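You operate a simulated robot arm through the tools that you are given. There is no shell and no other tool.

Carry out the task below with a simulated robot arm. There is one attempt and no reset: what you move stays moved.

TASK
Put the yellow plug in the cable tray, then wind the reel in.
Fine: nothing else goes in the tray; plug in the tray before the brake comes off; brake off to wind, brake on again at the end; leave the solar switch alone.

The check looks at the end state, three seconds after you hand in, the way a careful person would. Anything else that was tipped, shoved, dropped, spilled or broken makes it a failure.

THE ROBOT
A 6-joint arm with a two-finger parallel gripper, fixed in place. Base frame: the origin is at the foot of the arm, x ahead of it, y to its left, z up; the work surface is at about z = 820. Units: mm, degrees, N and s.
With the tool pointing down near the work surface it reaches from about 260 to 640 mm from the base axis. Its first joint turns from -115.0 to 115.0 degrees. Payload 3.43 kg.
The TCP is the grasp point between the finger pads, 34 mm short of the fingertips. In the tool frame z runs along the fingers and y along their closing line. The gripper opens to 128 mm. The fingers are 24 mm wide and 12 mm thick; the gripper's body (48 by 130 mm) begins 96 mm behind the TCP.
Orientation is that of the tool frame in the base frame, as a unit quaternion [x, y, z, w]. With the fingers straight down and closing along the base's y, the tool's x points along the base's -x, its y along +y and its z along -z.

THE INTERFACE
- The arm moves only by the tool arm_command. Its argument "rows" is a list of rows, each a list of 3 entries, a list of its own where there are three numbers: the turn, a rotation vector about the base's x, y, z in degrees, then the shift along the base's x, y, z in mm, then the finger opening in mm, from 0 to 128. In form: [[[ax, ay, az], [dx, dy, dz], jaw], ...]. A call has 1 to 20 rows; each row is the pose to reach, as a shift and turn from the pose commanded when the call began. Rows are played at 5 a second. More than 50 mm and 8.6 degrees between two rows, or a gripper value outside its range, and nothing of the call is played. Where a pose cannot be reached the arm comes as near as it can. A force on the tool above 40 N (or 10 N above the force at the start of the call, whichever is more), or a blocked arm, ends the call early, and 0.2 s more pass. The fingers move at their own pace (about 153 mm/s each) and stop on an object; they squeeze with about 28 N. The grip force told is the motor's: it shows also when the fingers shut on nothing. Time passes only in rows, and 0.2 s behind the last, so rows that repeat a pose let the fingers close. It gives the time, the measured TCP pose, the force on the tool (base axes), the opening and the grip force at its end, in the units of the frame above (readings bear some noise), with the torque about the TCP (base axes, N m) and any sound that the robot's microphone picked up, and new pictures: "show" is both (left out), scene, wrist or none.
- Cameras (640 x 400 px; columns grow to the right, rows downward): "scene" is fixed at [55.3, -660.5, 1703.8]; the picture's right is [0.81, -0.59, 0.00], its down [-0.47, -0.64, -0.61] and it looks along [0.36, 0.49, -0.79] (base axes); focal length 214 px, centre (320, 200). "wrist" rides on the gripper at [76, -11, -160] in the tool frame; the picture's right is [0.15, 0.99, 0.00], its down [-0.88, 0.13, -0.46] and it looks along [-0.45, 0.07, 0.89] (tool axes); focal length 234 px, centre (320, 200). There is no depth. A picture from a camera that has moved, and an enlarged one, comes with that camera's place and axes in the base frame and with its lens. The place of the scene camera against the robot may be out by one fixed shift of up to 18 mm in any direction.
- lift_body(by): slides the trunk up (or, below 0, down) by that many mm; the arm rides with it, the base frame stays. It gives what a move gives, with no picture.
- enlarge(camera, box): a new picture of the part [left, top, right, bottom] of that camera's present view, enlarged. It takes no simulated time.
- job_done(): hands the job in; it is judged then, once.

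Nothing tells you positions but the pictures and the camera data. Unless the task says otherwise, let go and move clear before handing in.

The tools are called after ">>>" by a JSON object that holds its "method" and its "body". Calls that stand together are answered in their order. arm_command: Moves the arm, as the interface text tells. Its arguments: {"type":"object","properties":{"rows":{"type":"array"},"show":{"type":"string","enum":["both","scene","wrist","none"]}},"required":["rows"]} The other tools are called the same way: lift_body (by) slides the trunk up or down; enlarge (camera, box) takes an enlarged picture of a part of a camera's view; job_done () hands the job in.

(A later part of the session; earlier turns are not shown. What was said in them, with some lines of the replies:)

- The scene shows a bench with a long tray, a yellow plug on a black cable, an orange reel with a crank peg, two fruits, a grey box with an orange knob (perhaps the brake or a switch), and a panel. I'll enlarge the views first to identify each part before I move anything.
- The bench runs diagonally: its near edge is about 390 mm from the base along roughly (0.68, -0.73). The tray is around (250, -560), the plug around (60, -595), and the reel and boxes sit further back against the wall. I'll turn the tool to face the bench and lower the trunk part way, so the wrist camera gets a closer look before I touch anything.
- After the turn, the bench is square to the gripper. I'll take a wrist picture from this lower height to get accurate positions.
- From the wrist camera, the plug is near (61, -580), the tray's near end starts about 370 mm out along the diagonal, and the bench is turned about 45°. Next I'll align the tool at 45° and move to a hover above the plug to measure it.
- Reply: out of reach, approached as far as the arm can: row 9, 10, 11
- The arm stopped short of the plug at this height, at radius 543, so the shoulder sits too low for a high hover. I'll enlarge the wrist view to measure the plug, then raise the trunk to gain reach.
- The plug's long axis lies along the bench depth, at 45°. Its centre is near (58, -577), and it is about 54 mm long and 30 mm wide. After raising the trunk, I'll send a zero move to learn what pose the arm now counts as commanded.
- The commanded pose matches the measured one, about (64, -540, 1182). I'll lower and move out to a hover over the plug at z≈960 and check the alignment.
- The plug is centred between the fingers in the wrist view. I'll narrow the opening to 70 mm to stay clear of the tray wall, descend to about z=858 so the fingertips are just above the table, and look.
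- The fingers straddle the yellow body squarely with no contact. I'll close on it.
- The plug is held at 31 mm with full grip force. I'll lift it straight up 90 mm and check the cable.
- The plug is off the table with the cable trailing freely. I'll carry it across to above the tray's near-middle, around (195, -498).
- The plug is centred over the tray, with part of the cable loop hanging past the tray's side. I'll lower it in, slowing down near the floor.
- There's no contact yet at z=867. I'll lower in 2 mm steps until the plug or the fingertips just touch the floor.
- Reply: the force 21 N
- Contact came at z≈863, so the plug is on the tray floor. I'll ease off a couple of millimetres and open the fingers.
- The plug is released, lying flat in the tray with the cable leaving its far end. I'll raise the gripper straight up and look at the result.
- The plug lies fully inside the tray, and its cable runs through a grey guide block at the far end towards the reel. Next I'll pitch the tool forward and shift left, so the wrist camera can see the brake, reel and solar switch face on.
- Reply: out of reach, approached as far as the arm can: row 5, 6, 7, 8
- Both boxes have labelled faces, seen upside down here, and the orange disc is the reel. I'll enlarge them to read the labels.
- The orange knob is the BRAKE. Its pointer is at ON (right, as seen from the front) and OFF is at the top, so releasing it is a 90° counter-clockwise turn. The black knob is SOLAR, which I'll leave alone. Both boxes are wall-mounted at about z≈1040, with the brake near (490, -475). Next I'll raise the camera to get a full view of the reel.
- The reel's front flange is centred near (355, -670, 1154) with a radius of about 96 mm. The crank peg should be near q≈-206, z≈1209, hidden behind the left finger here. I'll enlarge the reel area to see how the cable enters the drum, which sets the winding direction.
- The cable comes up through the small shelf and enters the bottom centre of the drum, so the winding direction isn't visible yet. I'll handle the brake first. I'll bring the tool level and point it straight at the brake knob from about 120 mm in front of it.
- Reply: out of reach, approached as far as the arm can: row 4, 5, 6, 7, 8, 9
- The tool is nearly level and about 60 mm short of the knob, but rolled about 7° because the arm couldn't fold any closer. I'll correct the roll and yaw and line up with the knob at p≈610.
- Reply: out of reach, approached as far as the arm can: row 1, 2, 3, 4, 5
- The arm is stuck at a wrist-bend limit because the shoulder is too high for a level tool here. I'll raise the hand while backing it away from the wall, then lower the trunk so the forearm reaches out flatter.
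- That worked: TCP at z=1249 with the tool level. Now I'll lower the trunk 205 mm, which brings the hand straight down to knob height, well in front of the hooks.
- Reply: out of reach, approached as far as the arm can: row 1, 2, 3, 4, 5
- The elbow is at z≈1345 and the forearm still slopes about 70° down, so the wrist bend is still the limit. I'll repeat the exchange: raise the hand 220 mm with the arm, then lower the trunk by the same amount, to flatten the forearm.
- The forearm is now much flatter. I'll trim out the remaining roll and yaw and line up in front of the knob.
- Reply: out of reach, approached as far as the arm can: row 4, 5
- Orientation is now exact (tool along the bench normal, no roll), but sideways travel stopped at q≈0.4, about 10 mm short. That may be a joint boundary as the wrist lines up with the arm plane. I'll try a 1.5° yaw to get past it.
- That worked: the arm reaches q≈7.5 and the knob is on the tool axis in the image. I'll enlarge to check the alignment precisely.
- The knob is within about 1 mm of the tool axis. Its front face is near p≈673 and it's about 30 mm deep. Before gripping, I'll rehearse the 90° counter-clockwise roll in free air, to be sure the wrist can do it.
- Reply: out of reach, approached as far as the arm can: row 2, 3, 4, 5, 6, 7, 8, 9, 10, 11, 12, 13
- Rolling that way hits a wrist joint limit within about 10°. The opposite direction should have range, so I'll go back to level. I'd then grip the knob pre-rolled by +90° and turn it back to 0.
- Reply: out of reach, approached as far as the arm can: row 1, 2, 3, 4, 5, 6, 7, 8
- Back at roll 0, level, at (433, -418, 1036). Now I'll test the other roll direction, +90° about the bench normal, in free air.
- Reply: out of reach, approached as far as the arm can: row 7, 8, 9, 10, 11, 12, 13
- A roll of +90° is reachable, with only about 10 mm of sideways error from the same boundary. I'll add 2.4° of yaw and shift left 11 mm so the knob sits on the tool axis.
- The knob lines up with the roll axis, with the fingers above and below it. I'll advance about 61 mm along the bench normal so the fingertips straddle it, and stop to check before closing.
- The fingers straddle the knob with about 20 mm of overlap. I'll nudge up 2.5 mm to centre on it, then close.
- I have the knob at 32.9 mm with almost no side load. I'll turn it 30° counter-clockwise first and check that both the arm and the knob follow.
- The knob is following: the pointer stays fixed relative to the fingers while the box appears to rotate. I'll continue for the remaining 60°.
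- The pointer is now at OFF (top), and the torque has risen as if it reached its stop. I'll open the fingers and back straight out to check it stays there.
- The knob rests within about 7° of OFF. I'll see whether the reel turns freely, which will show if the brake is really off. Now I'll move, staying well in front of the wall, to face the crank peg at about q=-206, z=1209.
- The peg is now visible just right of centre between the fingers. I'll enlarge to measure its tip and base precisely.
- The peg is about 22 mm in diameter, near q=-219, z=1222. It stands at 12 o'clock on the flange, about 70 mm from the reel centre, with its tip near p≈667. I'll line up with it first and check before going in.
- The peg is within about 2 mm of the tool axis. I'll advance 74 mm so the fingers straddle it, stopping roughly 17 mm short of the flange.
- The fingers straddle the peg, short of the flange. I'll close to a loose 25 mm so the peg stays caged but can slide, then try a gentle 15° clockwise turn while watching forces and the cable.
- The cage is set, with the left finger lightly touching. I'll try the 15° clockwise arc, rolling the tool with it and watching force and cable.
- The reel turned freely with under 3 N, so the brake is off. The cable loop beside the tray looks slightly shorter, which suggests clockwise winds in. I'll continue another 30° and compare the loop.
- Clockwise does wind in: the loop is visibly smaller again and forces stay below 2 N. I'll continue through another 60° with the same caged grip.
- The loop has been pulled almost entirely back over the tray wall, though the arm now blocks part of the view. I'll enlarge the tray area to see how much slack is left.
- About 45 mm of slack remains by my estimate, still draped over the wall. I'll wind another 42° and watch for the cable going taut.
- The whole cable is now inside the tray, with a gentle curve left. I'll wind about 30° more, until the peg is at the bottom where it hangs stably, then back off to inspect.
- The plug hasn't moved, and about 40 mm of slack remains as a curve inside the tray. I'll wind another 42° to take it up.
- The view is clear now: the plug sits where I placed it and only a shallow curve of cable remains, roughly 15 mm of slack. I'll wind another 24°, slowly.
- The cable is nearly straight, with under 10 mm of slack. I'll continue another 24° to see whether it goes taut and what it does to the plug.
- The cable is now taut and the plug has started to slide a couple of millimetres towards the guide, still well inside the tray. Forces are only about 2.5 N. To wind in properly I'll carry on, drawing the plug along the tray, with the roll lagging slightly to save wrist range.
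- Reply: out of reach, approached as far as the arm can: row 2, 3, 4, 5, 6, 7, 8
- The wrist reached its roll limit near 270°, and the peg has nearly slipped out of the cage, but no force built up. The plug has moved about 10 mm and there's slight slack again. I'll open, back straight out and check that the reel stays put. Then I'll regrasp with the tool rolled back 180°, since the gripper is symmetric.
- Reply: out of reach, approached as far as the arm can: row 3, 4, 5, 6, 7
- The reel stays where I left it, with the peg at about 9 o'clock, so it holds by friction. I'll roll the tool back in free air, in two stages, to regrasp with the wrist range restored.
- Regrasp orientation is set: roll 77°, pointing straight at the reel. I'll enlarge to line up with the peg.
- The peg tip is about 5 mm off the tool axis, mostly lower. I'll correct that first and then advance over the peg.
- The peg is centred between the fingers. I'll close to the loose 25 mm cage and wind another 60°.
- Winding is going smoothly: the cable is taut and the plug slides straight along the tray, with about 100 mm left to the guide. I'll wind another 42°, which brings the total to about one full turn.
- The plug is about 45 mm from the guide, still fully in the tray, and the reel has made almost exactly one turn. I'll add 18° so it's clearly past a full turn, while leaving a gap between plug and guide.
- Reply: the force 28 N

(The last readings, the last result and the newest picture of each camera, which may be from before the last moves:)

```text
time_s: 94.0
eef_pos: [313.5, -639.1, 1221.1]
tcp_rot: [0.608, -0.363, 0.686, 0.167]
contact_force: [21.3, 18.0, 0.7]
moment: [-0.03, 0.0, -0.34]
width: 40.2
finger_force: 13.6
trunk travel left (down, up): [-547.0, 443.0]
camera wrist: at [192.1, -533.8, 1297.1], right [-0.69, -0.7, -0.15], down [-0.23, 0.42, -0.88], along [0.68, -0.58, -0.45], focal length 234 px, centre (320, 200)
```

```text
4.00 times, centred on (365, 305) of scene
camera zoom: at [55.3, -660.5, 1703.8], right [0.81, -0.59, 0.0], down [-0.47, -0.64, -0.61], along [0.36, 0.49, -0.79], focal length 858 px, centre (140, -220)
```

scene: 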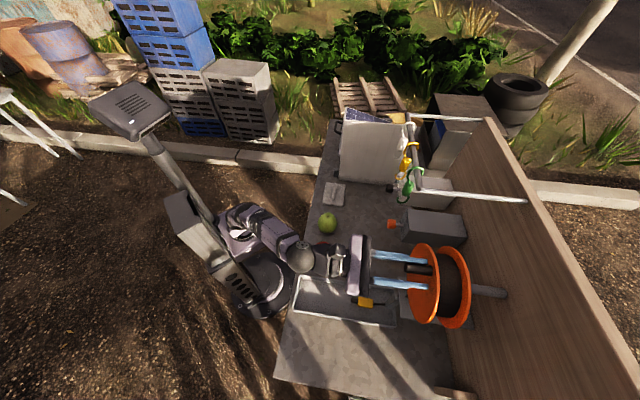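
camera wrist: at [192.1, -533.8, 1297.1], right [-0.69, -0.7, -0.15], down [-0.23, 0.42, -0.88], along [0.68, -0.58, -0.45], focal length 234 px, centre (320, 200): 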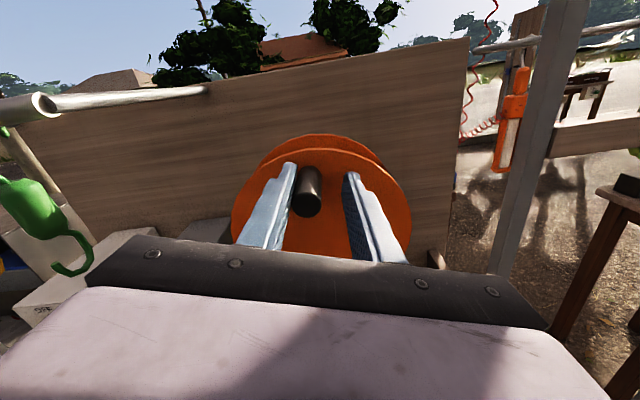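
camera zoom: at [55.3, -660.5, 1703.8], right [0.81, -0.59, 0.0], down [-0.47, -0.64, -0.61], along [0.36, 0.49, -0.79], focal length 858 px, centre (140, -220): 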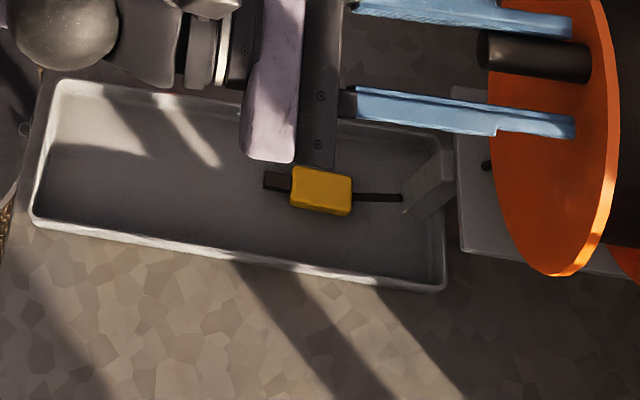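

The reel met a firm stop right at one full turn: the force rose to 28 N and the fingers were pushed open, so it's fully wound in. The plug is still in the tray. I'll open the fingers to release the load, then back straight out along the peg.

>>> {"method": "arm_command", "body": {"rows": [[[0, 0, 0], [0, 0, 0], 50], [[0, 0, 0], [0, 0, 0], 64], [[0, 0, 0], [3, 3, 0], 64], [[0, 0, 0], [5, 5, 0], 64], [[0, 0, 0], [-5, 15, 0], 64], [[0, 0, 0], [-20, 30, 0], 64], [[0, 0, 0], [-35, 45, 0], 64], [[0, 0, 0], [-50, 60, 0], 64], [[0, 0, 0], [-50, 60, 0], 64]], "show": "both"}}

>>> {"method": "enlarge", "body": {"camera": "scene", "box": [300, 220, 500, 345]}}

```text
time_s: 96.0
eef_pos: [252.7, -586.8, 1219.8]
tcp_rot: [0.605, -0.368, 0.685, 0.172]
contact_force: [-0.6, -0.4, -0.2]
moment: [0.01, 0.02, 0.01]
width: 63.9
finger_force: 0.2
trunk travel left (down, up): [-547.0, 443.0]
camera wrist: at [132.9, -479.4, 1295.6], right [-0.7, -0.69, -0.15], down [-0.22, 0.42, -0.88], along [0.68, -0.58, -0.45], focal length 234 px, centre (320, 200)
```

scene: 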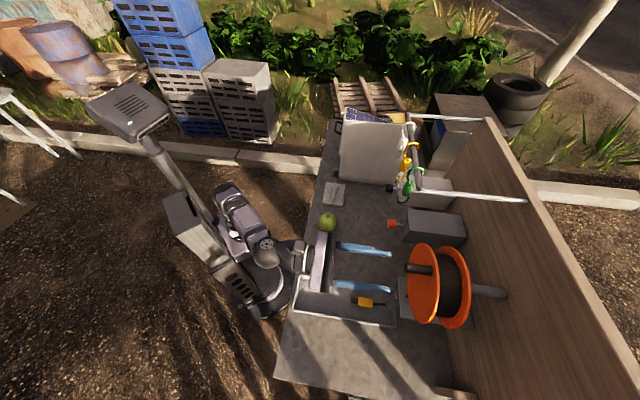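
wrist: 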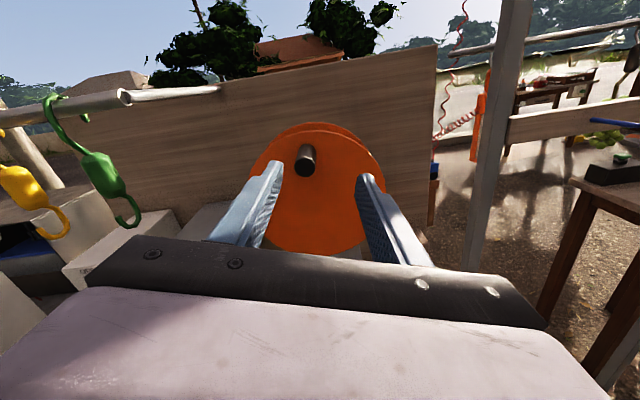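

```text
3.20 times, centred on (400, 282) of scene
camera zoom: at [55.3, -660.5, 1703.8], right [0.81, -0.59, 0.0], down [-0.47, -0.64, -0.61], along [0.36, 0.49, -0.79], focal length 686 px, centre (64, -64)
```

zoom: 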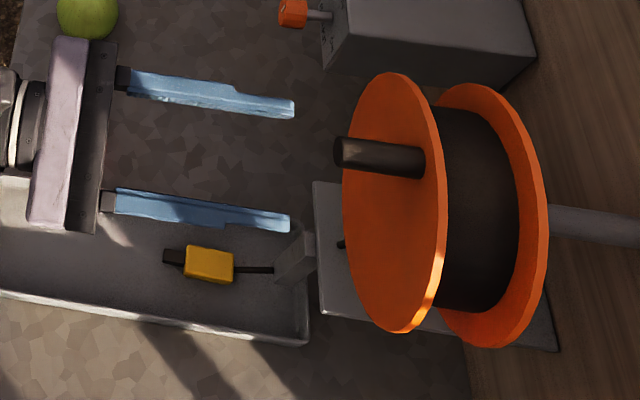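

The reel stays put, with the peg back at the top after one full turn, the cable taut and the plug in the tray. Now for the brake: I'll move back in front of the knob, clear of the wall, while rolling the tool to about 80° so there's range for a 90° clockwise turn.

>>> {"method": "arm_command", "body": {"rows": [[[-5.5, 5.5, 0], [10.6, 10.2, -11.7], 64], [[-11, 11, 0], [21.3, 20.4, -23.3], 64], [[-16.5, 16.5, 0], [31.9, 30.7, -35], 64], [[-22.1, 22.1, 0], [42.5, 40.9, -46.6], 64], [[-27.6, 27.6, 0], [53.2, 51.1, -58.3], 64], [[-33.1, 33.1, 0], [63.8, 61.3, -69.9], 64], [[-38.6, 38.6, 0], [74.4, 71.5, -81.6], 64], [[-44.1, 44.1, 0], [85.1, 81.8, -93.2], 64], [[-49.6, 49.6, 0], [95.7, 92, -104.9], 64], [[-55.1, 55.1, 0], [106.3, 102.2, -116.5], 64], [[-60.6, 60.6, 0], [117, 112.4, -128.2], 64], [[-66.2, 66.2, 0], [127.6, 122.6, -139.8], 64], [[-71.7, 71.7, 0], [138.2, 132.9, -151.5], 64], [[-77.2, 77.2, 0], [148.9, 143.1, -163.1], 64], [[-82.7, 82.7, 0], [159.5, 153.3, -174.8], 64], [[-82.7, 82.7, 0], [159.5, 153.3, -174.8], 64]], "show": "wrist"}}

```text
time_s: 99.4
eef_pos: [413.9, -430.7, 1044.3]
tcp_rot: [0.627, 0.324, 0.216, 0.675]
contact_force: [0.2, -0.8, 0.1]
moment: [0.02, 0.02, 0.01]
width: 64.0
finger_force: 0.1
trunk travel left (down, up): [-547.0, 443.0]
camera wrist: at [351.7, -266.0, 1018.2], right [0.22, 0.22, 0.95], down [-0.92, -0.28, 0.27], along [0.32, -0.94, 0.15], focal length 234 px, centre (320, 200)
```

wrist: 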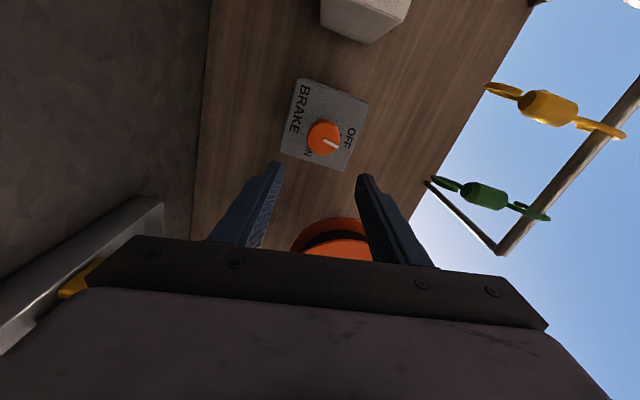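

I'll enlarge to measure the knob's current pointer angle and its alignment.

>>> {"method": "enlarge", "body": {"camera": "wrist", "box": [270, 70, 390, 180]}}

```text
3.64 times, centred on (330, 125) of wrist
camera zoom: at [351.7, -266.0, 1018.2], right [0.22, 0.22, 0.95], down [-0.92, -0.28, 0.27], along [0.32, -0.94, 0.15], focal length 852 px, centre (284, 473)
```

zoom: 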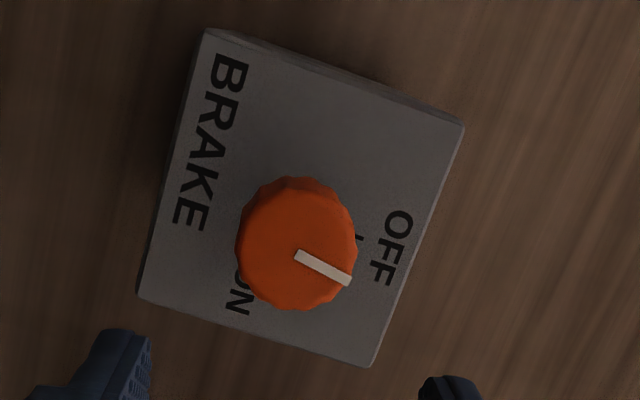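

The pointer is still about 7° short of OFF, so the knob hasn't moved since I left it. I'll apply the small yaw and shift left onto the knob axis.

>>> {"method": "arm_command", "body": {"rows": [[[0, 0, 1.2], [5, 5, -1.5], 64], [[0, 0, 2.4], [10, 10, -3], 64], [[0, 0, 2.4], [15.8, 15.8, -4], 64], [[0, 0, 2.4], [15.8, 15.8, -4], 64]], "show": "wrist"}}

>>> {"method": "enlarge", "body": {"camera": "wrist", "box": [250, 90, 400, 200]}}

```text
time_s: 100.4
eef_pos: [429.0, -416.6, 1041.1]
tcp_rot: [0.62, 0.337, 0.229, 0.671]
contact_force: [0.0, 0.2, -0.4]
moment: [-0.01, -0.02, 0.02]
width: 64.2
finger_force: 0.1
trunk travel left (down, up): [-547.0, 443.0]
camera wrist: at [361.2, -253.0, 1015.5], right [0.21, 0.23, 0.95], down [-0.91, -0.31, 0.27], along [0.36, -0.92, 0.15], focal length 234 px, centre (320, 200)
```

wrist: 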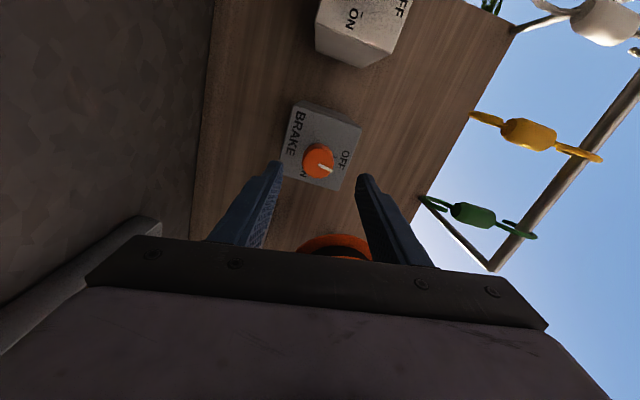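

```text
3.64 times, centred on (325, 145) of wrist
camera zoom: at [361.2, -253.0, 1015.5], right [0.21, 0.23, 0.95], down [-0.91, -0.31, 0.27], along [0.36, -0.92, 0.15], focal length 852 px, centre (302, 400)
```

zoom: 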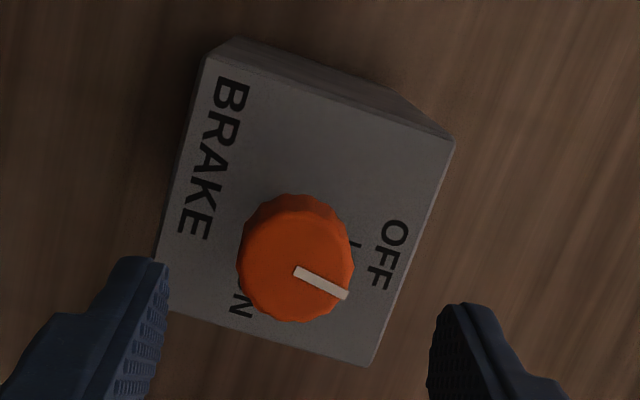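

The alignment is within about 2 mm. I'll advance 63 mm straight in with the fingers open.

>>> {"method": "arm_command", "body": {"rows": [[[0, 0, 0], [10, -10, 0], 64], [[0, 0, 0], [20, -20, 0], 64], [[0, 0, 0], [29, -29, 0], 64], [[0, 0, 0], [37, -37, 0], 64], [[0, 0, 0], [44.5, -44.5, 0], 64], [[0, 0, 0], [44.5, -44.5, 0], 64]], "show": "wrist"}}

>>> {"method": "enlarge", "body": {"camera": "wrist", "box": [250, 110, 400, 220]}}

```text
time_s: 101.8
eef_pos: [475.9, -461.6, 1042.3]
tcp_rot: [0.619, 0.337, 0.229, 0.671]
contact_force: [0.1, -0.6, -0.1]
moment: [0.01, -0.03, -0.01]
width: 64.1
finger_force: 0.0
trunk travel left (down, up): [-547.0, 443.0]
camera wrist: at [407.3, -299.0, 1016.6], right [0.21, 0.23, 0.95], down [-0.91, -0.31, 0.27], along [0.36, -0.92, 0.15], focal length 234 px, centre (320, 200)
```

wrist: 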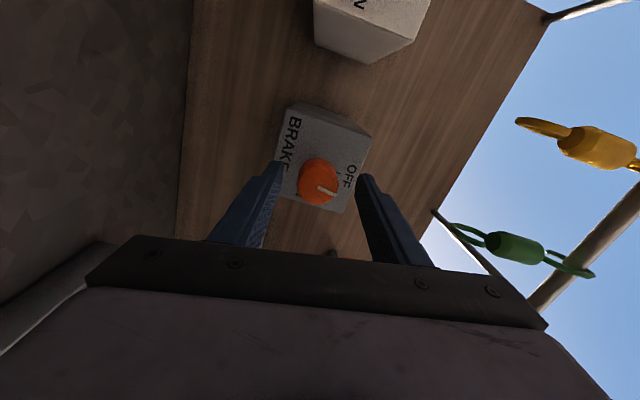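

```text
3.64 times, centred on (325, 165) of wrist
camera zoom: at [407.3, -299.0, 1016.6], right [0.21, 0.23, 0.95], down [-0.91, -0.31, 0.27], along [0.36, -0.92, 0.15], focal length 852 px, centre (302, 327)
```

zoom: 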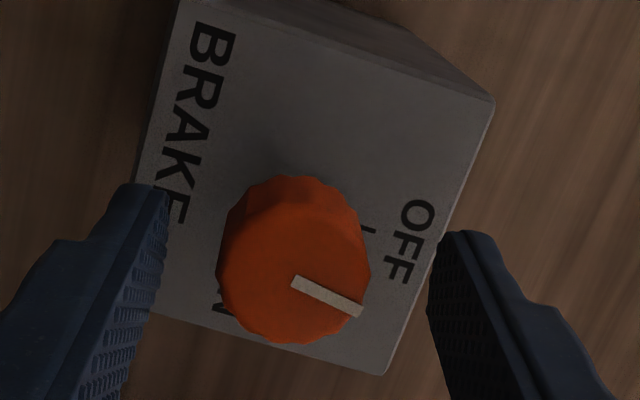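

Centred to about 1 mm. I'll lower 1 mm, close on the knob, and turn it clockwise 45° as a first stage.

>>> {"method": "arm_command", "body": {"rows": [[[0, 0, 0], [0, 0, -1], 50], [[0, 0, 0], [0, 0, -1], 38], [[0, 0, 0], [0, 0, -1], 28], [[0, 0, 0], [0, 0, -1], 20], [[0, 0, 0], [0, 0, -1], 20], [[5.3, -5.3, 0], [0, 0, -1], 20], [[10.6, -10.6, 0], [0, 0, -1], 20], [[15.9, -15.9, 0], [0, 0, -1], 20], [[21.2, -21.2, 0], [0, 0, -1], 20], [[26.5, -26.5, 0], [0, 0, -1], 20], [[31.8, -31.8, 0], [0, 0, -1], 20], [[31.8, -31.8, 0], [0, 0, -1], 20]], "show": "wrist"}}

>>> {"method": "enlarge", "body": {"camera": "wrist", "box": [250, 110, 400, 220]}}

```text
time_s: 104.4
eef_pos: [474.6, -461.9, 1039.6]
tcp_rot: [0.694, 0.071, 0.472, 0.54]
contact_force: [1.6, 1.7, -7.8]
moment: [0.53, 0.52, -0.45]
width: 33.1
finger_force: 45.1
trunk travel left (down, up): [-547.0, 443.0]
camera wrist: at [404.2, -300.9, 1068.7], right [-0.33, -0.31, 0.89], down [-0.87, -0.28, -0.42], along [0.38, -0.91, -0.18], focal length 234 px, centre (320, 200)
```

wrist: 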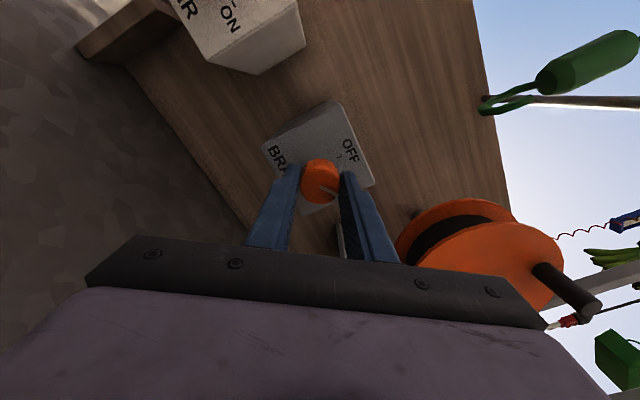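

```text
3.64 times, centred on (325, 165) of wrist
camera zoom: at [404.2, -300.9, 1068.7], right [-0.33, -0.31, 0.89], down [-0.87, -0.28, -0.42], along [0.38, -0.91, -0.18], focal length 852 px, centre (302, 327)
```

zoom: 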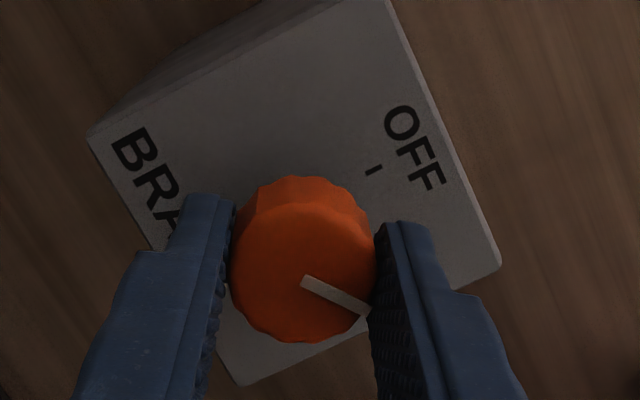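

The knob is turning with the gripper, and forces are low. I'll do the remaining 38.5°, easing down slightly to relieve the side load.

>>> {"method": "arm_command", "body": {"rows": [[[5.4, -5.4, 0], [0, 0, -0.3], 20], [[10.9, -10.9, 0], [0, 0, -0.6], 20], [[16.3, -16.3, 0], [0, 0, -0.8], 20], [[21.8, -21.8, 0], [0, 0, -0.8], 20], [[27.2, -27.2, 0], [0, 0, -0.8], 20], [[27.2, -27.2, 0], [0, 0, -0.8], 20]], "show": "wrist"}}

>>> {"method": "enlarge", "body": {"camera": "wrist", "box": [240, 100, 400, 220]}}

```text
time_s: 105.5
eef_pos: [473.9, -462.2, 1039.1]
tcp_rot: [0.688, -0.104, 0.594, 0.404]
contact_force: [15.8, 2.5, -3.2]
moment: [-0.46, -0.44, 1.01]
width: 33.5
finger_force: 45.3
out of reach, approached as far as the arm can: row 1, 2, 3, 4, 5
trunk travel left (down, up): [-547.0, 443.0]
stopped in row 5: the force on the tool passed its limit at 41 N (the readings are from after the stop); the commanded pose is now the measured one
camera wrist: at [385.5, -319.1, 1096.7], right [-0.58, -0.59, 0.56], down [-0.66, -0.07, -0.75], along [0.49, -0.8, -0.35], focal length 234 px, centre (320, 200)
```

wrist: 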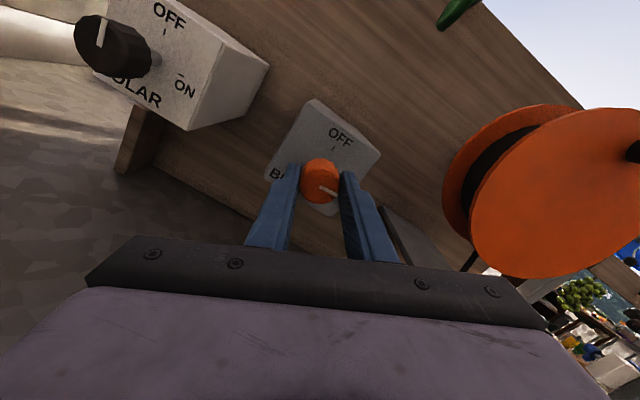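

```text
3.33 times, centred on (320, 160) of wrist
camera zoom: at [385.5, -319.1, 1096.7], right [-0.58, -0.59, 0.56], down [-0.66, -0.07, -0.75], along [0.49, -0.8, -0.35], focal length 781 px, centre (320, 333)
```

zoom: 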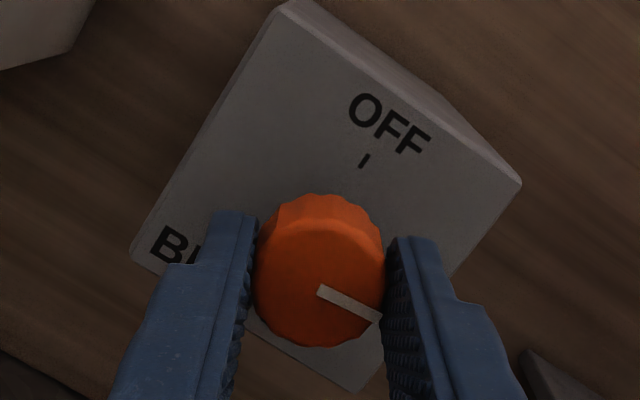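

The arm ran into the joint boundary near roll 150°, and the force guard stopped it at 41 N. The knob is about 75° of the way back, with roughly 8° left. I'll release gently and back out, then regrip at a more comfortable roll to finish.

>>> {"method": "arm_command", "body": {"rows": [[[0, 0, 0], [1, 0, 0], 20], [[0, 0, 0], [2, 0, -0.3], 30], [[0, 0, 0], [2, 0, -0.3], 36], [[0, 0, 0], [2, 0, -0.3], 46], [[0, 0, 0], [2, 0, -0.3], 64], [[0, 0, 0], [2, 0, -0.3], 64]], "show": "wrist"}}

```text
time_s: 106.8
eef_pos: [469.0, -463.0, 1041.3]
tcp_rot: [0.686, -0.109, 0.594, 0.406]
contact_force: [0.0, -0.3, -0.5]
moment: [0.0, 0.04, 0.01]
width: 64.2
finger_force: 0.1
trunk travel left (down, up): [-547.0, 443.0]
camera wrist: at [382.1, -320.6, 1098.5], right [-0.58, -0.59, 0.56], down [-0.65, -0.07, -0.76], along [0.48, -0.8, -0.35], focal length 234 px, centre (320, 200)
```

wrist: 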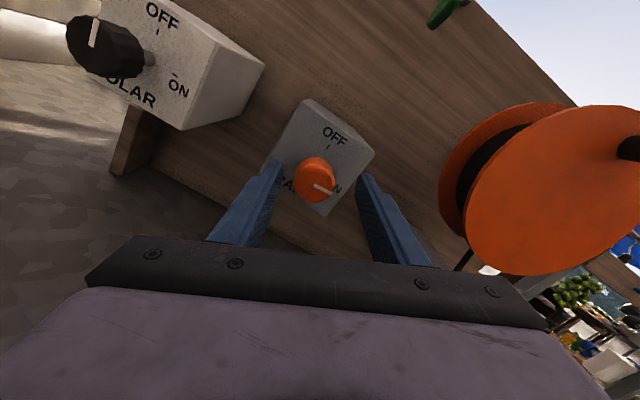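

Released cleanly, with no load. I'll back out 55 mm and measure the pointer.

>>> {"method": "arm_command", "body": {"rows": [[[0, 0, 0], [-10, 10, 0], 64], [[0, 0, 0], [-22, 22, 0], 64], [[0, 0, 0], [-33, 33, 0], 64], [[0, 0, 0], [-42, 40, 0], 64], [[0, 0, 0], [-42, 40, 0], 64]], "show": "wrist"}}

>>> {"method": "enlarge", "body": {"camera": "wrist", "box": [250, 80, 390, 190]}}

```text
time_s: 108.0
eef_pos: [429.0, -424.5, 1040.2]
tcp_rot: [0.686, -0.108, 0.595, 0.405]
contact_force: [-0.5, 0.2, 0.1]
moment: [-0.02, -0.01, 0.02]
width: 64.0
finger_force: 0.0
trunk travel left (down, up): [-547.0, 443.0]
camera wrist: at [341.2, -280.1, 1097.5], right [-0.58, -0.59, 0.56], down [-0.65, -0.07, -0.76], along [0.48, -0.8, -0.35], focal length 234 px, centre (320, 200)
```

wrist: 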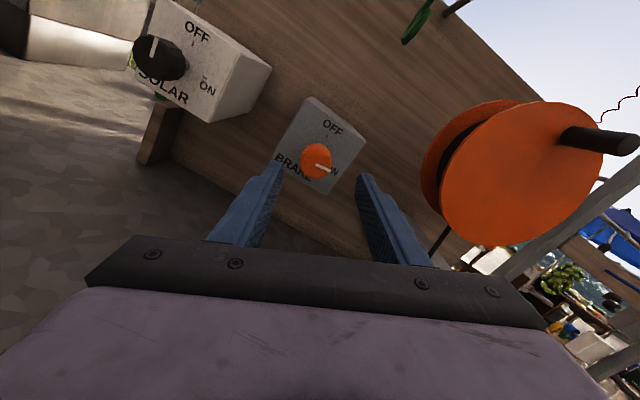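

```text
3.64 times, centred on (320, 135) of wrist
camera zoom: at [341.2, -280.1, 1097.5], right [-0.58, -0.59, 0.56], down [-0.65, -0.07, -0.76], along [0.48, -0.8, -0.35], focal length 852 px, centre (320, 436)
```

zoom: 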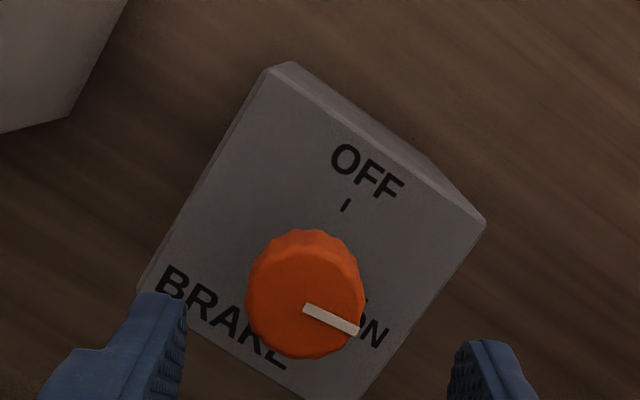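

The pointer is about 7.6° short of ON. I'll roll the open gripper back to about 60°, a range that worked before, and finish the turn from there.

>>> {"method": "arm_command", "body": {"rows": [[[-5.6, 5.6, 0], [-1, 1, 0], 64], [[-11.1, 11.1, 0], [-2, 2, 0], 64], [[-16.7, 16.7, 0], [-3, 3, 0], 64], [[-22.3, 22.3, 0], [-3, 3, 0], 64], [[-27.8, 27.8, 0], [-3, 3, 0], 64], [[-33.4, 33.4, 0], [-3, 3, 0], 64], [[-38.9, 38.9, 0], [-3, 3, 0], 64], [[-44.5, 44.5, 0], [-3, 3, 0], 64], [[-50.1, 50.1, 0], [-3, 3, 0], 64], [[-55.6, 55.6, 0], [-3, 3, 0], 64], [[-61.2, 61.2, 0], [-3, 3, 0], 64], [[-66.7, 66.7, 0], [-3, 3, 0], 64], [[-66.7, 66.7, 0], [-3, 3, 0], 64]], "show": "wrist"}}

```text
time_s: 110.8
eef_pos: [428.4, -420.0, 1040.0]
tcp_rot: [0.564, 0.446, 0.104, 0.687]
contact_force: [0.2, 0.0, -0.5]
moment: [0.0, 0.01, 0.0]
width: 63.8
finger_force: 0.2
trunk travel left (down, up): [-547.0, 443.0]
camera wrist: at [351.2, -265.0, 997.2], right [0.44, 0.43, 0.79], down [-0.8, -0.21, 0.56], along [0.41, -0.88, 0.25], focal length 234 px, centre (320, 200)
```

wrist: 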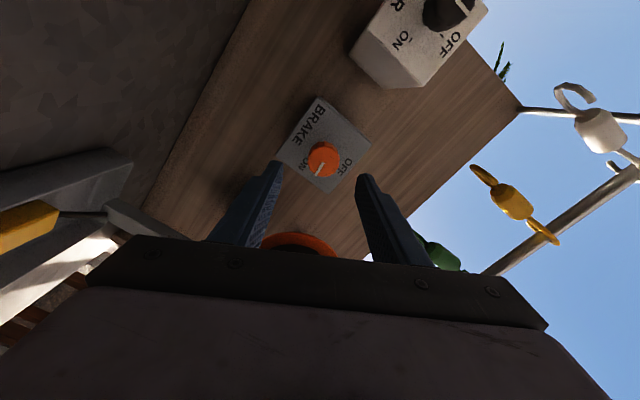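

>>> {"method": "arm_command", "body": {"rows": [[[-0.7, -0.7, 0.3], [1.5, 1.5, 0], 64], [[-1.4, -1.4, 0.5], [3, 3, 0], 64], [[-1.4, -1.4, 0.5], [3, 3, 0], 64]], "show": "wrist"}}

>>> {"method": "enlarge", "body": {"camera": "wrist", "box": [250, 90, 400, 200]}}

```text
time_s: 111.7
eef_pos: [430.1, -418.2, 1038.8]
tcp_rot: [0.553, 0.439, 0.108, 0.699]
contact_force: [-0.5, 0.6, -0.2]
moment: [0.0, 0.0, 0.01]
width: 63.8
finger_force: 0.1
trunk travel left (down, up): [-547.0, 443.0]
camera wrist: at [353.7, -263.9, 991.9], right [0.42, 0.46, 0.79], down [-0.81, -0.21, 0.55], along [0.41, -0.87, 0.28], focal length 234 px, centre (320, 200)
```

wrist: 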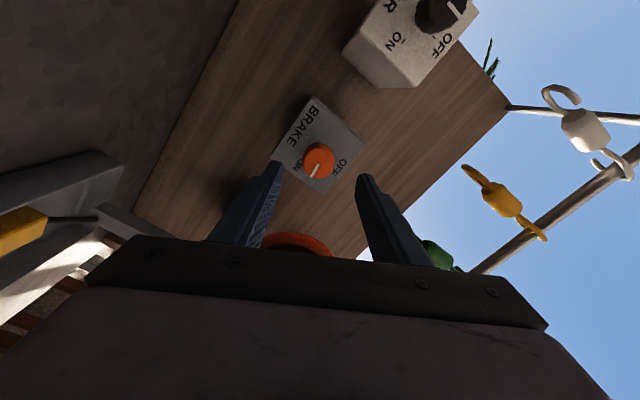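

```text
3.64 times, centred on (325, 145) of wrist
camera zoom: at [353.7, -263.9, 991.9], right [0.42, 0.46, 0.79], down [-0.81, -0.21, 0.55], along [0.41, -0.87, 0.28], focal length 852 px, centre (302, 400)
```

zoom: 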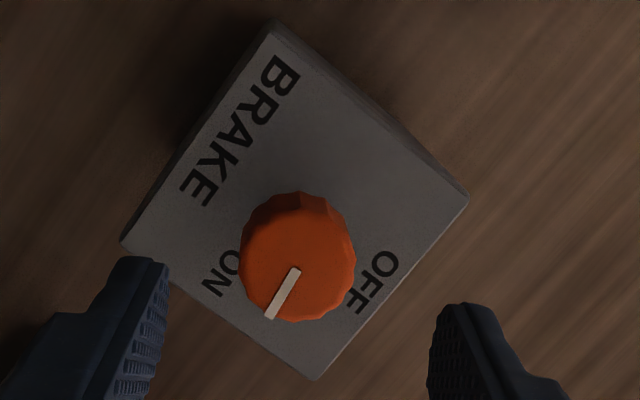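

Aligned again. I'll advance over the knob and check the centring before gripping.

>>> {"method": "arm_command", "body": {"rows": [[[0, 0, 0], [10, -9, 0.5], 64], [[0, 0, 0], [20, -19, 1], 64], [[0, 0, 0], [29, -28, 1], 64], [[0, 0, 0], [37, -36, 1], 64], [[0, 0, 0], [44.5, -43.1, 1], 64], [[0, 0, 0], [44.5, -43.1, 1], 64]], "show": "wrist"}}

>>> {"method": "enlarge", "body": {"camera": "wrist", "box": [250, 110, 400, 220]}}

```text
time_s: 113.0
eef_pos: [473.4, -463.0, 1041.1]
tcp_rot: [0.553, 0.44, 0.108, 0.699]
contact_force: [-0.6, 0.0, -0.5]
moment: [-0.03, 0.01, 0.0]
width: 64.0
finger_force: 0.0
trunk travel left (down, up): [-547.0, 443.0]
camera wrist: at [398.0, -308.2, 991.7], right [0.42, 0.46, 0.79], down [-0.81, -0.21, 0.55], along [0.41, -0.87, 0.28], focal length 234 px, centre (320, 200)
```

wrist: 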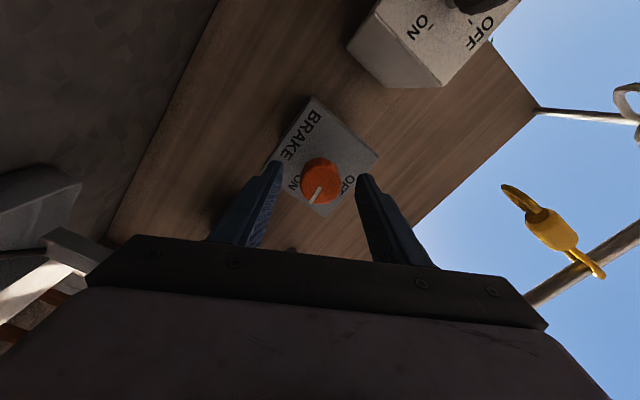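

```text
3.64 times, centred on (325, 165) of wrist
camera zoom: at [398.0, -308.2, 991.7], right [0.42, 0.46, 0.79], down [-0.81, -0.21, 0.55], along [0.41, -0.87, 0.28], focal length 852 px, centre (302, 327)
```

zoom: 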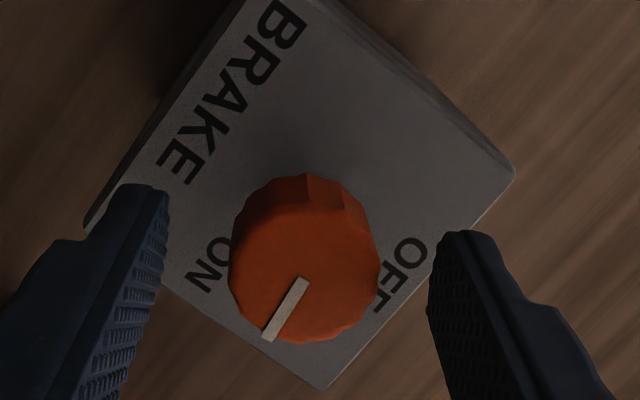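

Well centred. I'll close, then turn the last 8° clockwise.

>>> {"method": "arm_command", "body": {"rows": [[[0, 0, 0], [0.3, 0.3, 0.6], 50], [[0, 0, 0], [0.3, 0.3, 0.6], 38], [[0, 0, 0], [0.3, 0.3, 0.6], 28], [[0, 0, 0], [0.3, 0.3, 0.6], 20], [[0, 0, 0], [0.3, 0.3, 0.6], 20], [[2.8, -2.8, 0], [0.3, 0.3, 0.6], 20], [[5.7, -5.7, 0], [0.3, 0.3, 0.6], 20], [[5.7, -5.7, 0], [0.3, 0.3, 0.6], 20], [[5.7, -5.7, 0], [0.3, 0.3, 0.6], 20]], "show": "wrist"}}

>>> {"method": "enlarge", "body": {"camera": "wrist", "box": [250, 110, 400, 220]}}

```text
time_s: 115.0
eef_pos: [473.6, -462.3, 1040.3]
tcp_rot: [0.582, 0.399, 0.157, 0.691]
contact_force: [0.2, -3.8, -4.5]
moment: [-0.23, 0.76, -0.58]
width: 33.5
finger_force: 45.4
trunk travel left (down, up): [-547.0, 443.0]
camera wrist: at [402.1, -303.9, 1000.1], right [0.34, 0.37, 0.87], down [-0.86, -0.26, 0.44], along [0.39, -0.89, 0.23], focal length 234 px, centre (320, 200)
```

wrist: 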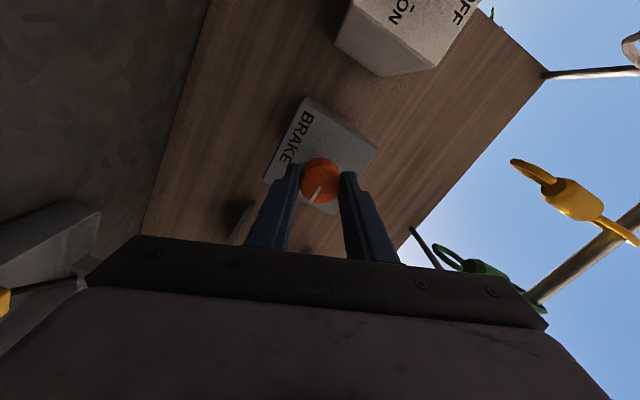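

```text
3.64 times, centred on (325, 165) of wrist
camera zoom: at [402.1, -303.9, 1000.1], right [0.34, 0.37, 0.87], down [-0.86, -0.26, 0.44], along [0.39, -0.89, 0.23], focal length 852 px, centre (302, 327)
```

zoom: 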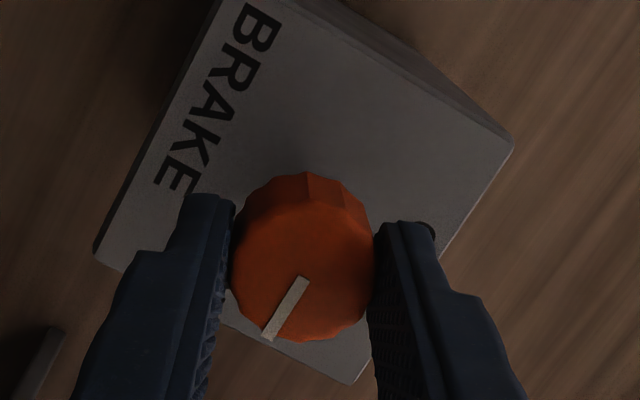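

With the knob still gripped, the pointer works out exactly at ON (0°). I'll release slowly and watch whether it holds.

>>> {"method": "arm_command", "body": {"rows": [[[0, 0, 0], [0, -0.4, -0.5], 20], [[0, 0, 0], [0, -0.4, -0.5], 32], [[0, 0, 0], [0, -0.4, -0.5], 35], [[0, 0, 0], [0, -0.4, -0.5], 40], [[0, 0, 0], [0, -0.4, -0.5], 50], [[0, 0, 0], [0, -0.4, -0.5], 64], [[0, 0, 0], [0, -0.4, -0.5], 64]], "show": "wrist"}}

>>> {"method": "enlarge", "body": {"camera": "wrist", "box": [250, 110, 400, 220]}}

```text
time_s: 116.7
eef_pos: [472.7, -461.3, 1040.2]
tcp_rot: [0.581, 0.4, 0.158, 0.691]
contact_force: [-0.3, 0.0, -0.4]
moment: [-0.02, 0.03, 0.0]
width: 64.1
finger_force: 0.2
trunk travel left (down, up): [-547.0, 443.0]
camera wrist: at [401.2, -303.2, 1000.3], right [0.34, 0.37, 0.87], down [-0.86, -0.26, 0.44], along [0.39, -0.89, 0.23], focal length 234 px, centre (320, 200)
```

wrist: 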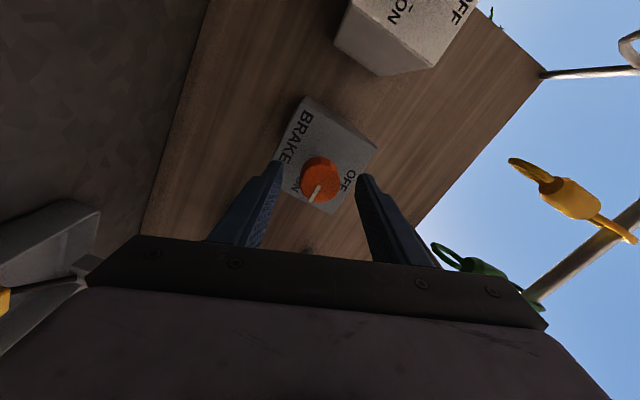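

```text
3.64 times, centred on (325, 165) of wrist
camera zoom: at [401.2, -303.2, 1000.3], right [0.34, 0.37, 0.87], down [-0.86, -0.26, 0.44], along [0.39, -0.89, 0.23], focal length 852 px, centre (302, 327)
```

zoom: 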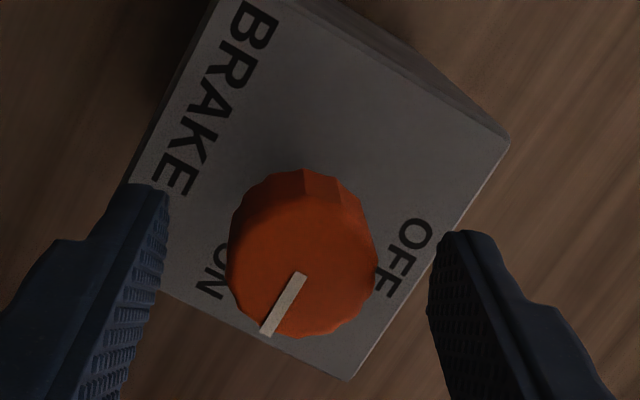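

The pointer held at ON, within about 1°. I'll back straight out and take a final look at everything.

>>> {"method": "arm_command", "body": {"rows": [[[0, 0, 0], [-10, 10, 0], 64], [[0, 0, 0], [-22, 22, 0], 64], [[0, 0, 0], [-34, 34, 0], 64], [[0, 0, 0], [-46, 46, 0], 64], [[0, 0, 0], [-56, 50, 0], 64], [[0, 0, 0], [-70, 50, 0], 64], [[0, 0, 0], [-70, 50, 0], 64]], "show": "both"}}

>>> {"method": "enlarge", "body": {"camera": "wrist", "box": [260, 60, 420, 190]}}

>>> {"method": "enlarge", "body": {"camera": "scene", "box": [280, 200, 500, 350]}}

```text
time_s: 118.2
eef_pos: [403.7, -410.6, 1041.2]
tcp_rot: [0.581, 0.399, 0.158, 0.692]
contact_force: [0.0, -0.3, 0.9]
moment: [-0.03, 0.0, 0.02]
width: 63.9
finger_force: 0.1
trunk travel left (down, up): [-547.0, 443.0]
camera wrist: at [331.9, -252.7, 1000.7], right [0.33, 0.37, 0.87], down [-0.86, -0.26, 0.44], along [0.39, -0.89, 0.23], focal length 234 px, centre (320, 200)
```

scene: 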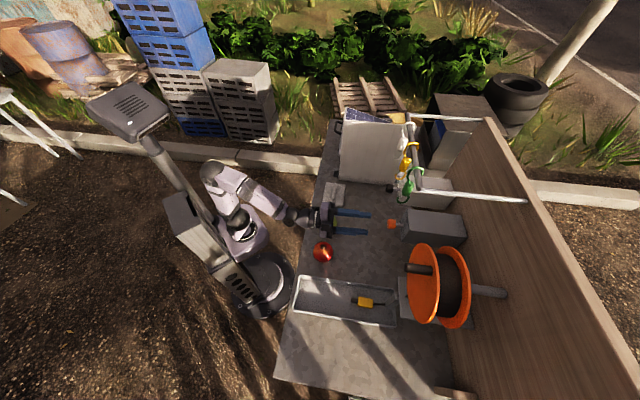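
wrist: 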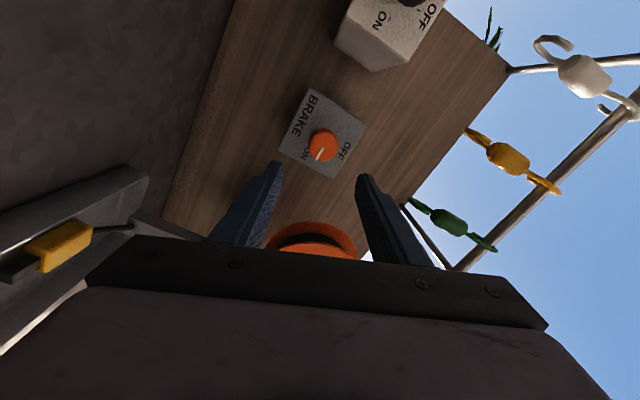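

```text
3.08 times, centred on (340, 125) of wrist
camera zoom: at [331.9, -252.7, 1000.7], right [0.33, 0.37, 0.87], down [-0.86, -0.26, 0.44], along [0.39, -0.89, 0.23], focal length 720 px, centre (258, 431)
```

zoom: 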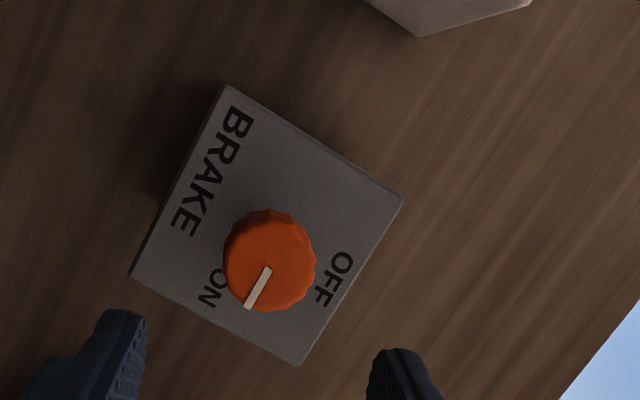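

```text
2.67 times, centred on (390, 275) of scene
camera zoom: at [55.3, -660.5, 1703.8], right [0.81, -0.59, 0.0], down [-0.47, -0.64, -0.61], along [0.36, 0.49, -0.79], focal length 572 px, centre (133, 0)
```

zoom: 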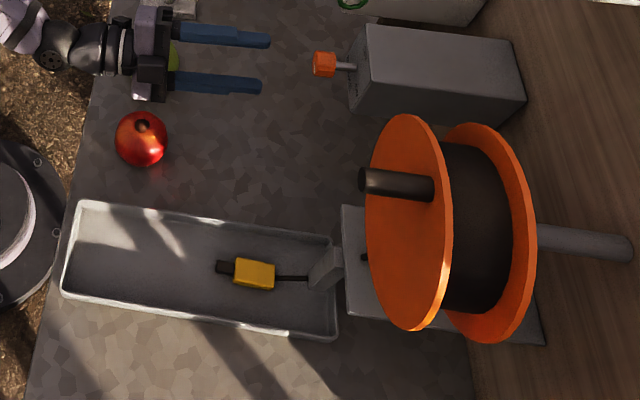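

The brake reads ON, the solar switch is untouched, the reel is wound in with the peg at the top, and the plug is in the tray on a taut cable. I'll raise the arm clear and do one last check of the bench.

>>> {"method": "arm_command", "body": {"rows": [[[0, 0, 0], [-5, 5, 30], 64], [[0, 0, 0], [-10, 10, 65], 64], [[0, 0, 0], [-15, 15, 100], 64], [[0, 0, 0], [-20, 20, 135], 64], [[0, 0, 0], [-25, 25, 170], 64], [[0, 0, 0], [-30, 30, 200], 64], [[0, 0, 0], [-30, 30, 200], 64]], "show": "both"}}

>>> {"method": "enlarge", "body": {"camera": "scene", "box": [280, 90, 480, 230]}}

>>> {"method": "enlarge", "body": {"camera": "scene", "box": [280, 200, 500, 350]}}

```text
time_s: 119.8
eef_pos: [375.3, -380.0, 1241.6]
tcp_rot: [0.581, 0.398, 0.158, 0.692]
contact_force: [0.5, -0.2, 0.6]
moment: [0.0, 0.03, 0.0]
width: 64.3
finger_force: 0.0
trunk travel left (down, up): [-547.0, 443.0]
camera wrist: at [303.7, -221.4, 1200.7], right [0.33, 0.37, 0.87], down [-0.86, -0.25, 0.44], along [0.39, -0.89, 0.24], focal length 234 px, centre (320, 200)
```

scene: 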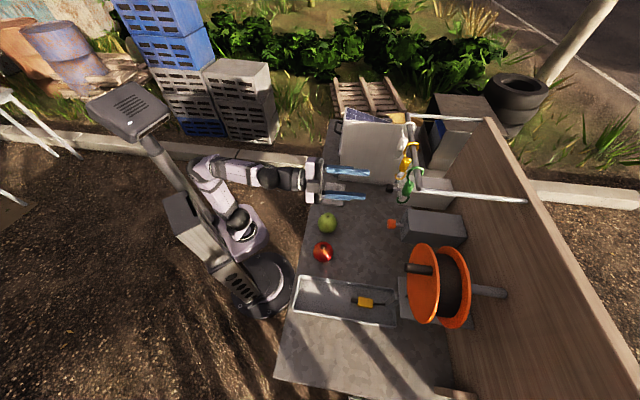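
wrist: 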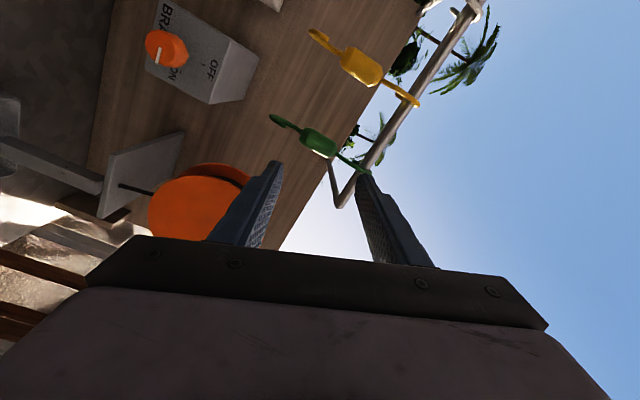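

```text
2.86 times, centred on (380, 160) of scene
camera zoom: at [55.3, -660.5, 1703.8], right [0.81, -0.59, 0.0], down [-0.47, -0.64, -0.61], along [0.36, 0.49, -0.79], focal length 613 px, centre (149, 314)
```

zoom: 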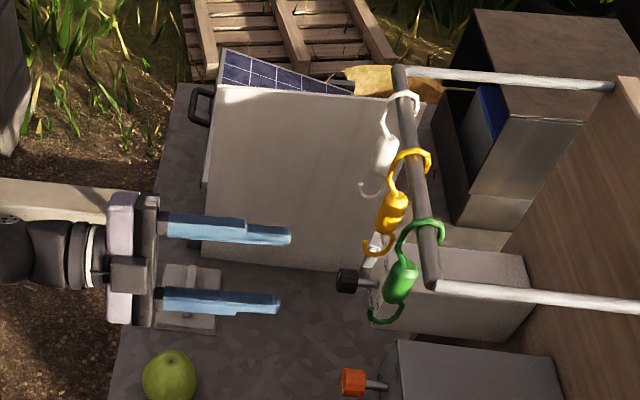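

```text
2.67 times, centred on (390, 275) of scene
camera zoom: at [55.3, -660.5, 1703.8], right [0.81, -0.59, 0.0], down [-0.47, -0.64, -0.61], along [0.36, 0.49, -0.79], focal length 572 px, centre (133, 0)
```

zoom: 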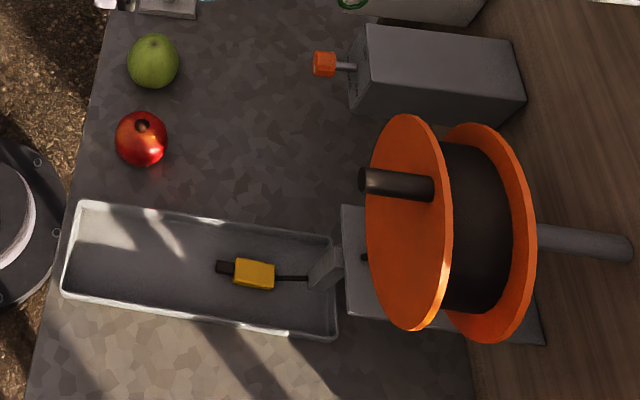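

The final check looks right. The plug is in the tray with nothing else in it but its cable, and the reel is wound in a full turn to its stop. The brake is back at ON, and the solar switch, fruit and hooks are where they were. The gripper is open and clear, so I'm handing in.

>>> {"method": "job_done", "body": {}}

```text
The job is handed in.
```

The job is handed in: the yellow plug is in the cable tray and the reel is wound in. I haven't seen the check's result, only that the hand-in was accepted.

- **Plug:** It went into the tray before I touched the brake. Winding then drew it along the tray, and it now lies about 45 mm short of the cable guide with the cable taut. Nothing else is in the tray.
- **Reel:** It's wound one full turn clockwise, where it met a firm stop. I released it there and it stayed put.
- **Brake:** The knob sat about 7° short of OFF while I wound, but the reel turned freely. It's now back at ON, within about 1°.
- **Solar switch and the rest of the bench:** I didn't touch the solar switch, and the fruit and hooks look unmoved.

Two pushes were harder than I wanted. The force guard stopped the arm at 41 N partway through turning the brake back on, and I pushed with about 28 N against the reel's stop. I saw no damage from either. The gripper is open and clear of the bench.
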